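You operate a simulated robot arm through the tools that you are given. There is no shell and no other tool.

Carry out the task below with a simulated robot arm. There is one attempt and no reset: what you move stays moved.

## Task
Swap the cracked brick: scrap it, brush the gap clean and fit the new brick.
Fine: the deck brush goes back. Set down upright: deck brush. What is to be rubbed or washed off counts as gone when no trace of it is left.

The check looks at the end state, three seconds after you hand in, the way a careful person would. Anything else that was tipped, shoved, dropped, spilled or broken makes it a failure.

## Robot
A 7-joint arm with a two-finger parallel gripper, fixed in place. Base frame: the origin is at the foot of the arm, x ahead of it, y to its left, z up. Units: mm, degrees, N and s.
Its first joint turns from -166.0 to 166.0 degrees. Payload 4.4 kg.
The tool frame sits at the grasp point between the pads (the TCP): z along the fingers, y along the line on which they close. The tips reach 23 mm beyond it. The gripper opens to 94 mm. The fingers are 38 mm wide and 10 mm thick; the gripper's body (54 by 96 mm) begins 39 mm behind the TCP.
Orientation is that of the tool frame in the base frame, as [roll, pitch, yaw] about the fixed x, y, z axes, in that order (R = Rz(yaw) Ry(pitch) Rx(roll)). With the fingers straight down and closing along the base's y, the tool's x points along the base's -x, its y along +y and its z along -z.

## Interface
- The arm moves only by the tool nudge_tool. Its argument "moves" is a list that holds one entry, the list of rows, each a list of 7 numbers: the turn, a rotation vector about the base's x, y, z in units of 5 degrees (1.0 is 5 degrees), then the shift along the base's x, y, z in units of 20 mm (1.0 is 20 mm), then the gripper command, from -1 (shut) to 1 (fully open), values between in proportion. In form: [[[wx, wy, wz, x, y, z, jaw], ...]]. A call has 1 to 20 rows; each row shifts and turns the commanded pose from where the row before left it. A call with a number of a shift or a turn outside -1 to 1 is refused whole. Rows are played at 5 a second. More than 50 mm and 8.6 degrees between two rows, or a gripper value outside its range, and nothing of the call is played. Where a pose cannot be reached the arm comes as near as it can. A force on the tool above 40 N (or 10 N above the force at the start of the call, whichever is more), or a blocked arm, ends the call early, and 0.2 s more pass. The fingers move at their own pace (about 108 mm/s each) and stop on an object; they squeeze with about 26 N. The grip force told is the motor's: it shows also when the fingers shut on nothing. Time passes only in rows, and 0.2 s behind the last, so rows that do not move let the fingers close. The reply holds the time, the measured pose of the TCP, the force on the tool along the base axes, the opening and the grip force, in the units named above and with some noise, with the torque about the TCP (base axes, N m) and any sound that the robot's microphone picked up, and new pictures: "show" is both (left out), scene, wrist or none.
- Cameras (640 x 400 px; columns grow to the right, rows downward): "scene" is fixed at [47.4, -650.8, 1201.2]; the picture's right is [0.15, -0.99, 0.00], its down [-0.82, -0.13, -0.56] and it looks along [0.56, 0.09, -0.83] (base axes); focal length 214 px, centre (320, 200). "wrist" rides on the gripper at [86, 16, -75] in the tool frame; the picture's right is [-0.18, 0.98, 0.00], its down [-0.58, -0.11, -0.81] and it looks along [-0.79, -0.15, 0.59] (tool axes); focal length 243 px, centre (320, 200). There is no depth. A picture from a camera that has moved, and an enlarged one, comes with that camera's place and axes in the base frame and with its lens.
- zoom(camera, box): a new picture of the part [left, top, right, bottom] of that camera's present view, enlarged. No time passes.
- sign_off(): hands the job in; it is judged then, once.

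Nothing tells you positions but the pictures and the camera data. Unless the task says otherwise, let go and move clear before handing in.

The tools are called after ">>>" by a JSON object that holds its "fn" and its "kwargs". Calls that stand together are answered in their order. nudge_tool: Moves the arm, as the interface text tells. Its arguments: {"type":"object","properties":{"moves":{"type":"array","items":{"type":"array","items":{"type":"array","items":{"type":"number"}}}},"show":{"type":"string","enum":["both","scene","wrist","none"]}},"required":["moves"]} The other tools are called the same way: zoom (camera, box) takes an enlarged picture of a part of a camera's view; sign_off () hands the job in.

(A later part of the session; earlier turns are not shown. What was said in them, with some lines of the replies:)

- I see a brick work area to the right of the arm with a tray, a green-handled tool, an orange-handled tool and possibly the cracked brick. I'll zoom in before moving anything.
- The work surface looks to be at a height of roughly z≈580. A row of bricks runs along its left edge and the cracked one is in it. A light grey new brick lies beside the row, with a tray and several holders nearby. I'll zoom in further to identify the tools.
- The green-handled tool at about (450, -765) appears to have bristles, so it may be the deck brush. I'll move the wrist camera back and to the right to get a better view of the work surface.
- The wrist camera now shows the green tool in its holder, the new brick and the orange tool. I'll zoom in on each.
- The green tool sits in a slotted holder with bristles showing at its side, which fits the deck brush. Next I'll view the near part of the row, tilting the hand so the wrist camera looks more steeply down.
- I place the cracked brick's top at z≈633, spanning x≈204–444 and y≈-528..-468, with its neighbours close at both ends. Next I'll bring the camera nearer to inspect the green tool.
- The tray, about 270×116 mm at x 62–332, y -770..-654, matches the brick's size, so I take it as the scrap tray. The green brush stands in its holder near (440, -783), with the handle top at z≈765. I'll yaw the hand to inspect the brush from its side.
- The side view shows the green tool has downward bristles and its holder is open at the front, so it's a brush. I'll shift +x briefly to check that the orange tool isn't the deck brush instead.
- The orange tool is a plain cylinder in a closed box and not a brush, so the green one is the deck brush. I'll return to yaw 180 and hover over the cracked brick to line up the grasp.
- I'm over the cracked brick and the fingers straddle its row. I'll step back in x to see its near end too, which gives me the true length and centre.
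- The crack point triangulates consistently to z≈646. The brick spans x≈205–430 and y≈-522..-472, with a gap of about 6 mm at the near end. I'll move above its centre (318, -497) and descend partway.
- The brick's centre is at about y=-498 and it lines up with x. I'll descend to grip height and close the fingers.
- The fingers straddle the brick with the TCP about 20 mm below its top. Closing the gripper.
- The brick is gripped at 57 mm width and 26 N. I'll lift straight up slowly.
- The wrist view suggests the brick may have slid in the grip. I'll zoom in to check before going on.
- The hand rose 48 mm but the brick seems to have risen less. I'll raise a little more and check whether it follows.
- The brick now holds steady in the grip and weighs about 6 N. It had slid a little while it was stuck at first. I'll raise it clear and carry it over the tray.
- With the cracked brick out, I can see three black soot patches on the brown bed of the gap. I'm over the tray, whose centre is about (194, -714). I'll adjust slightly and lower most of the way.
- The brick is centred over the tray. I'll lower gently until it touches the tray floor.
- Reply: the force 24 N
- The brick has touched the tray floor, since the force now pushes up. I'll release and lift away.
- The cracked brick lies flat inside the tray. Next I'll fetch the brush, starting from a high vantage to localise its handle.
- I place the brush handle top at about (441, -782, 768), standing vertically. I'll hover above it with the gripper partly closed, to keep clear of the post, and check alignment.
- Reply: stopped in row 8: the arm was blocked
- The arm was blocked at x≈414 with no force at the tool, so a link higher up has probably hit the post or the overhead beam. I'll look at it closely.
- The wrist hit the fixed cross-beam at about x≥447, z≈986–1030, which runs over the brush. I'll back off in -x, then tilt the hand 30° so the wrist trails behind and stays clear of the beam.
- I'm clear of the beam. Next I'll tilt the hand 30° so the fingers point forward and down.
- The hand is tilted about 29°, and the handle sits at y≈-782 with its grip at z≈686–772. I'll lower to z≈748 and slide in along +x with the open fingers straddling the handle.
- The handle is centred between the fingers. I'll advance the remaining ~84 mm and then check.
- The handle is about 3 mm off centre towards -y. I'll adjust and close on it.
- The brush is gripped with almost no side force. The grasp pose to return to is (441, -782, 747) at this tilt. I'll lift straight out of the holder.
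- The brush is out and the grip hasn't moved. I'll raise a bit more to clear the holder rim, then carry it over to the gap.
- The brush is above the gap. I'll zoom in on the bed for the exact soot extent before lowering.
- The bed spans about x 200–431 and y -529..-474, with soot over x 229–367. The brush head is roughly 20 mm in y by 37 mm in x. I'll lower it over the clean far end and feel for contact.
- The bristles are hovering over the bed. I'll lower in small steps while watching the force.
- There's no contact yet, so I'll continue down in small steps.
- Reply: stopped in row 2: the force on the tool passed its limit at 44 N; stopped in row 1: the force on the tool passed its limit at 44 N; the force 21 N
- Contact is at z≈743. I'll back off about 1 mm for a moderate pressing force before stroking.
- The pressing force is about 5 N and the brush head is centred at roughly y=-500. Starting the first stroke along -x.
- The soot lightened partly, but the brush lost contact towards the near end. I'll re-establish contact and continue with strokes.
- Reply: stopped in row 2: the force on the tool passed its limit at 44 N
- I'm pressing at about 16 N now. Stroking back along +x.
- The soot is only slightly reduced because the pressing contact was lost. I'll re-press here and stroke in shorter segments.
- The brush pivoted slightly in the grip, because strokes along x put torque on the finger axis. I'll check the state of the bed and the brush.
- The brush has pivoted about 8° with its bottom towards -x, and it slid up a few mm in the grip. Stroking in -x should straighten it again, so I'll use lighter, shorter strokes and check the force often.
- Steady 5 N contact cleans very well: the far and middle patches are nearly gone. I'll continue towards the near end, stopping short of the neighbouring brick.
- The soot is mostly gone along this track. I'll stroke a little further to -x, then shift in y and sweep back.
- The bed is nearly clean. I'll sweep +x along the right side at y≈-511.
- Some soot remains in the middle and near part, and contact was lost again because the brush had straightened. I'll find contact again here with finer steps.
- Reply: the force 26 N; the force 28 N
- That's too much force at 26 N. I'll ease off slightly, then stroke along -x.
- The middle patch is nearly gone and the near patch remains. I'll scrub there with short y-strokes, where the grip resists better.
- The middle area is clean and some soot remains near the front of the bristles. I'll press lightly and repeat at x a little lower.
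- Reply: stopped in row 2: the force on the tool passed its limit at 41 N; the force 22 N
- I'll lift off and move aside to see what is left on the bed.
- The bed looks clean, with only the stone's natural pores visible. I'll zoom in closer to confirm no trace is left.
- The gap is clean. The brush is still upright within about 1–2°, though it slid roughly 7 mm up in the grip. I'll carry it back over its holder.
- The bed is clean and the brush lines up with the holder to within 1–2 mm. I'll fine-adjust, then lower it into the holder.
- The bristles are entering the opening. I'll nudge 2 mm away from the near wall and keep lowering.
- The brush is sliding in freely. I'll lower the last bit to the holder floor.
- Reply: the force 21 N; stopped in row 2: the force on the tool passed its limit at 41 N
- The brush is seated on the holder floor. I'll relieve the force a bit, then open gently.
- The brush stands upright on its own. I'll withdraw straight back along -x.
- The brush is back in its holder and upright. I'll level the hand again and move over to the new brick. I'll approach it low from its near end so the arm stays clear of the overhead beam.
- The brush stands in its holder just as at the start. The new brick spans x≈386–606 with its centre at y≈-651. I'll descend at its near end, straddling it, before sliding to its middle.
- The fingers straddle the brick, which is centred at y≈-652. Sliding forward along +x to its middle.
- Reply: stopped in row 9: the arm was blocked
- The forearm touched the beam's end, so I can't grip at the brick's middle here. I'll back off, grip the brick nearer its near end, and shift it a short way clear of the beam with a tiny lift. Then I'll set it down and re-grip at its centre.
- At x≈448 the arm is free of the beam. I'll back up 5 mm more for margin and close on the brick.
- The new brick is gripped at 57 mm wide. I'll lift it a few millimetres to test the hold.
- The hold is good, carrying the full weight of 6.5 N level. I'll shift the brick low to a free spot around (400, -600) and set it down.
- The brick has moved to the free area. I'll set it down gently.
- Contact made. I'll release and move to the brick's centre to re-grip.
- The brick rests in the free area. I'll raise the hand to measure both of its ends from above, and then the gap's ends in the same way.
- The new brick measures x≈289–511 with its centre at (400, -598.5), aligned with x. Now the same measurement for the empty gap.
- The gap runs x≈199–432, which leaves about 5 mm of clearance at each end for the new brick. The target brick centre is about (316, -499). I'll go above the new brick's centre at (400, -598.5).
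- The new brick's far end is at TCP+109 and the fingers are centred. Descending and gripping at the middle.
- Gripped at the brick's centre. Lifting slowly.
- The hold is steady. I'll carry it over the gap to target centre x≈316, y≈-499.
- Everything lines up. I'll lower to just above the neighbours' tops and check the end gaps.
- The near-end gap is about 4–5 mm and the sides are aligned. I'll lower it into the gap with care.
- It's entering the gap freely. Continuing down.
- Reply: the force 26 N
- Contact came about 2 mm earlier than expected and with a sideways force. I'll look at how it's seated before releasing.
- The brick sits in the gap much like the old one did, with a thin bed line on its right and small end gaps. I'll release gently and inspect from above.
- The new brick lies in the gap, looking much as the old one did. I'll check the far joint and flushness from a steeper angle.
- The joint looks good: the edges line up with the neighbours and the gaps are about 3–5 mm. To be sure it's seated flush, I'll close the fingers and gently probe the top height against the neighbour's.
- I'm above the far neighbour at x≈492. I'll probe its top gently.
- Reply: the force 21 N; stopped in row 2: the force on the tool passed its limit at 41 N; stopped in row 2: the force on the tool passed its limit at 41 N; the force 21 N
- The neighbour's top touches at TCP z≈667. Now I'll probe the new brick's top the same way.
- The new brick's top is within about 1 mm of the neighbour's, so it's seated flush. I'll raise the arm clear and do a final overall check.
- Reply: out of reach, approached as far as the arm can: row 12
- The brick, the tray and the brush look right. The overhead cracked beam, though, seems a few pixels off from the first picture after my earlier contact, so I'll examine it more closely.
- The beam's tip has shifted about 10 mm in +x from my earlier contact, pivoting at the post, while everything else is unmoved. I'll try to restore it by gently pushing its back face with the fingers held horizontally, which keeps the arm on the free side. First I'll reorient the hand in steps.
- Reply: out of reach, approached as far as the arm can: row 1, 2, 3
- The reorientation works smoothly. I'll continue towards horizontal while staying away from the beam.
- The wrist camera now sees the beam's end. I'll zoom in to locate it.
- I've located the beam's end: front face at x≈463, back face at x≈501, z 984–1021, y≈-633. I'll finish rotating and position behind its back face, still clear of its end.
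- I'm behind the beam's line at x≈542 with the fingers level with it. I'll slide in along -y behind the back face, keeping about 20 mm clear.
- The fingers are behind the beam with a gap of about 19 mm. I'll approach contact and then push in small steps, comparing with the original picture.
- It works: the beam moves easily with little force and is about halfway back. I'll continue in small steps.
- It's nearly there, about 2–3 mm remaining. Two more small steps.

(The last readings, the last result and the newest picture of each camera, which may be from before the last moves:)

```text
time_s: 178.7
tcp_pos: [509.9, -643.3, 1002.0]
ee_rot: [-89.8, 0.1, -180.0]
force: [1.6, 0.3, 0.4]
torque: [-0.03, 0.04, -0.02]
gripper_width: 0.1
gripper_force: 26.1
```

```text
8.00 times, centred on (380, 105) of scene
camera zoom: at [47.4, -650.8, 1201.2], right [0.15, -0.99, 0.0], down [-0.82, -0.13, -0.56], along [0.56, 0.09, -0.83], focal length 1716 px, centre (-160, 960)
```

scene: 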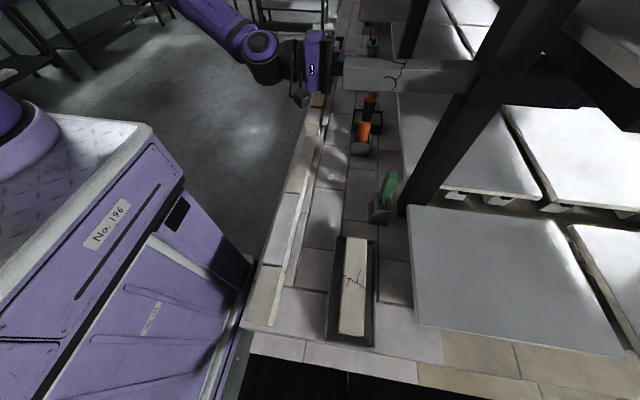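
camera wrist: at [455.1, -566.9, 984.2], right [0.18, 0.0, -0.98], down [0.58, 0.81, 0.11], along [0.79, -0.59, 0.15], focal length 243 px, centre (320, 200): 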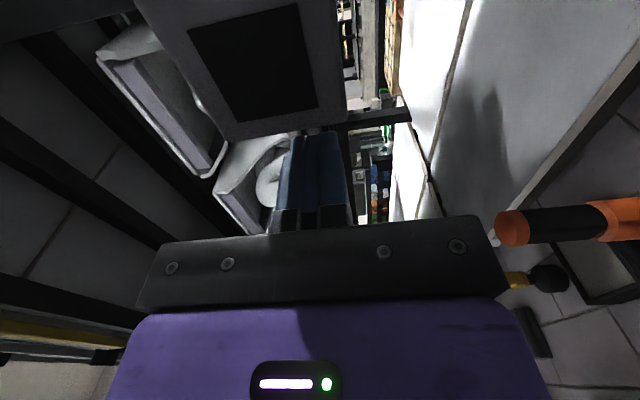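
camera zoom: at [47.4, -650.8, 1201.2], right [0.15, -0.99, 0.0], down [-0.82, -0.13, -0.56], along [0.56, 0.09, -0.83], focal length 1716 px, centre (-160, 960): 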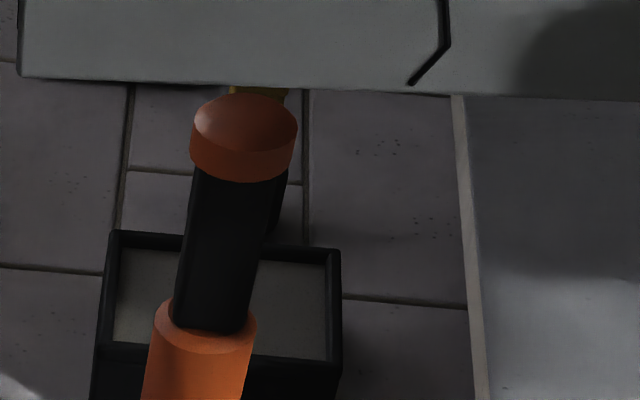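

The beam is back to within a pixel of the original picture. I'll withdraw in +x slowly, then out in +y, and verify it stays.

>>> {"fn": "nudge_tool", "kwargs": {"moves": [[[0, 0, 0, 0.1, 0, 0, -1], [0, 0, 0, 0.3, 0, 0, -1], [0, 0, 0, 0.6, 0, 0, -1], [0, 0, 0, 0.6, 0, 0, -1], [0, 0, 0, 0, 0.6, 0, -1], [0, 0, 0, 0, 0.9, 0, -1], [0, 0, 0, 0, 0.9, 0, -1], [0, 0, 0, 0, 0.9, 0, -1], [0, 0, 0, 0, 0.9, 0, -1], [0, 0, 0, 0, 0.9, 0, -1], [0, 0, 0, 0, 0.9, 0, -1], [0, 0, 0, 0, 0.9, 0, -1], [0, 0, 0, 0, 0.9, 0, -1], [0, 0, 0, 0, 0, 0, -1]]]}}

>>> {"fn": "zoom", "kwargs": {"camera": "scene", "box": [290, 0, 450, 100]}}

>>> {"fn": "zoom", "kwargs": {"camera": "scene", "box": [340, 80, 420, 130]}}

```text
time_s: 181.7
tcp_pos: [541.5, -487.2, 1000.3]
ee_rot: [-89.9, -0.1, -180.0]
force: [-0.2, 0.5, -1.2]
torque: [0.02, -0.02, 0.01]
gripper_width: 0.1
gripper_force: 25.3
camera wrist: at [455.9, -411.2, 985.0], right [0.18, 0.0, -0.98], down [0.58, 0.81, 0.11], along [0.79, -0.59, 0.15], focal length 243 px, centre (320, 200)
```

scene: 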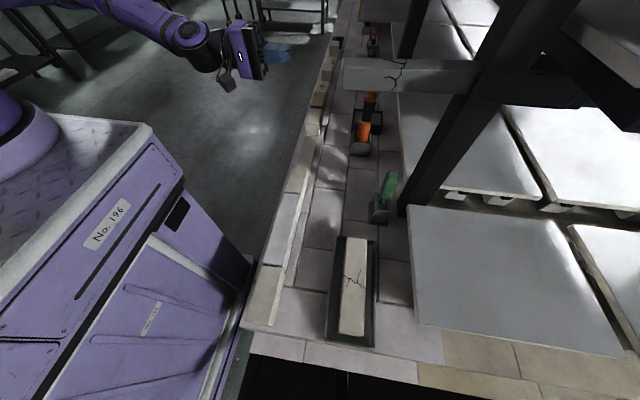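
wrist: 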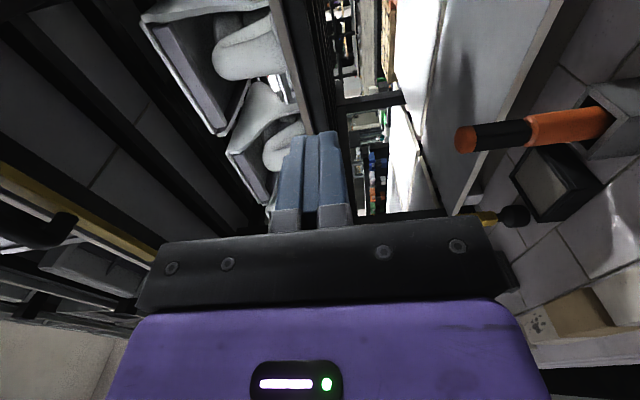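

```text
4.00 times, centred on (370, 50) of scene
camera zoom: at [47.4, -650.8, 1201.2], right [0.15, -0.99, 0.0], down [-0.82, -0.13, -0.56], along [0.56, 0.09, -0.83], focal length 858 px, centre (120, 800)
```

zoom: 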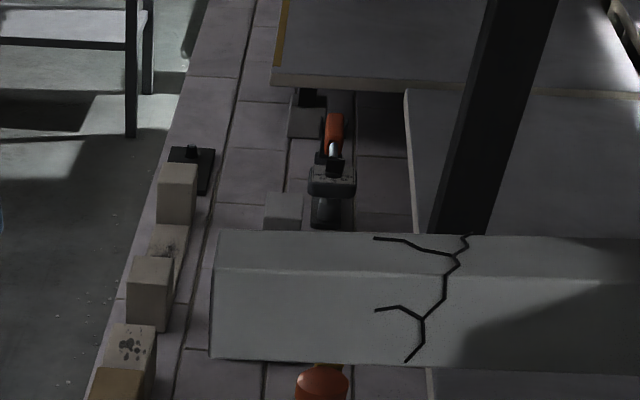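

```text
8.00 times, centred on (380, 105) of scene
camera zoom: at [47.4, -650.8, 1201.2], right [0.15, -0.99, 0.0], down [-0.82, -0.13, -0.56], along [0.56, 0.09, -0.83], focal length 1716 px, centre (-160, 960)
```

zoom: 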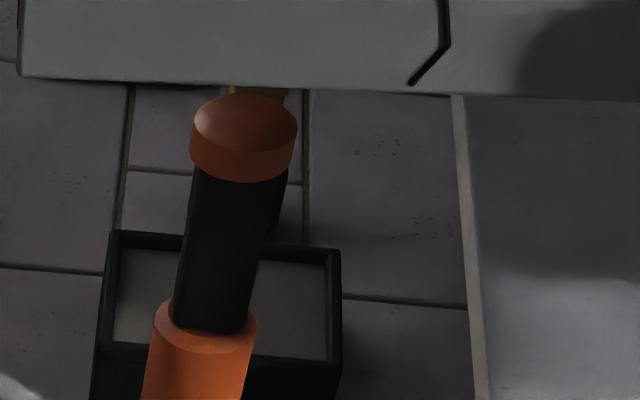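

Everything is in place:
- The cracked brick is in the scrap tray.
- The gap was brushed clean.
- The new brick is seated flush in the row.
- The deck brush is upright in its holder.
- The beam is back where it was.

The arm is clear, so I'm handing in.

>>> {"fn": "sign_off", "kwargs": {}}

```text
The job is handed in.
```

The brick swap is finished and handed in, with one mishap along the way: the arm bumped the overhead cracked beam twice. One bump shifted the beam's tip by about 10 mm. I pushed it back gently and it now matches the first picture to within a pixel, but the contact did happen.

- **Cracked brick:** it lies flat inside the scrap tray.
- **Gap:** I brushed the soot off the bed until no trace showed in close-up views, only the stone's own pores.
- **New brick:** it sits in the gap in line with its neighbours, with about 3–5 mm free at each end. By touch, its top is within about 1 mm of the next brick.
- **Deck brush:** it is back in its holder, standing upright as at the start.

I compared the brush holder and the tray with the first pictures, and neither has moved. The arm is clear of the work.
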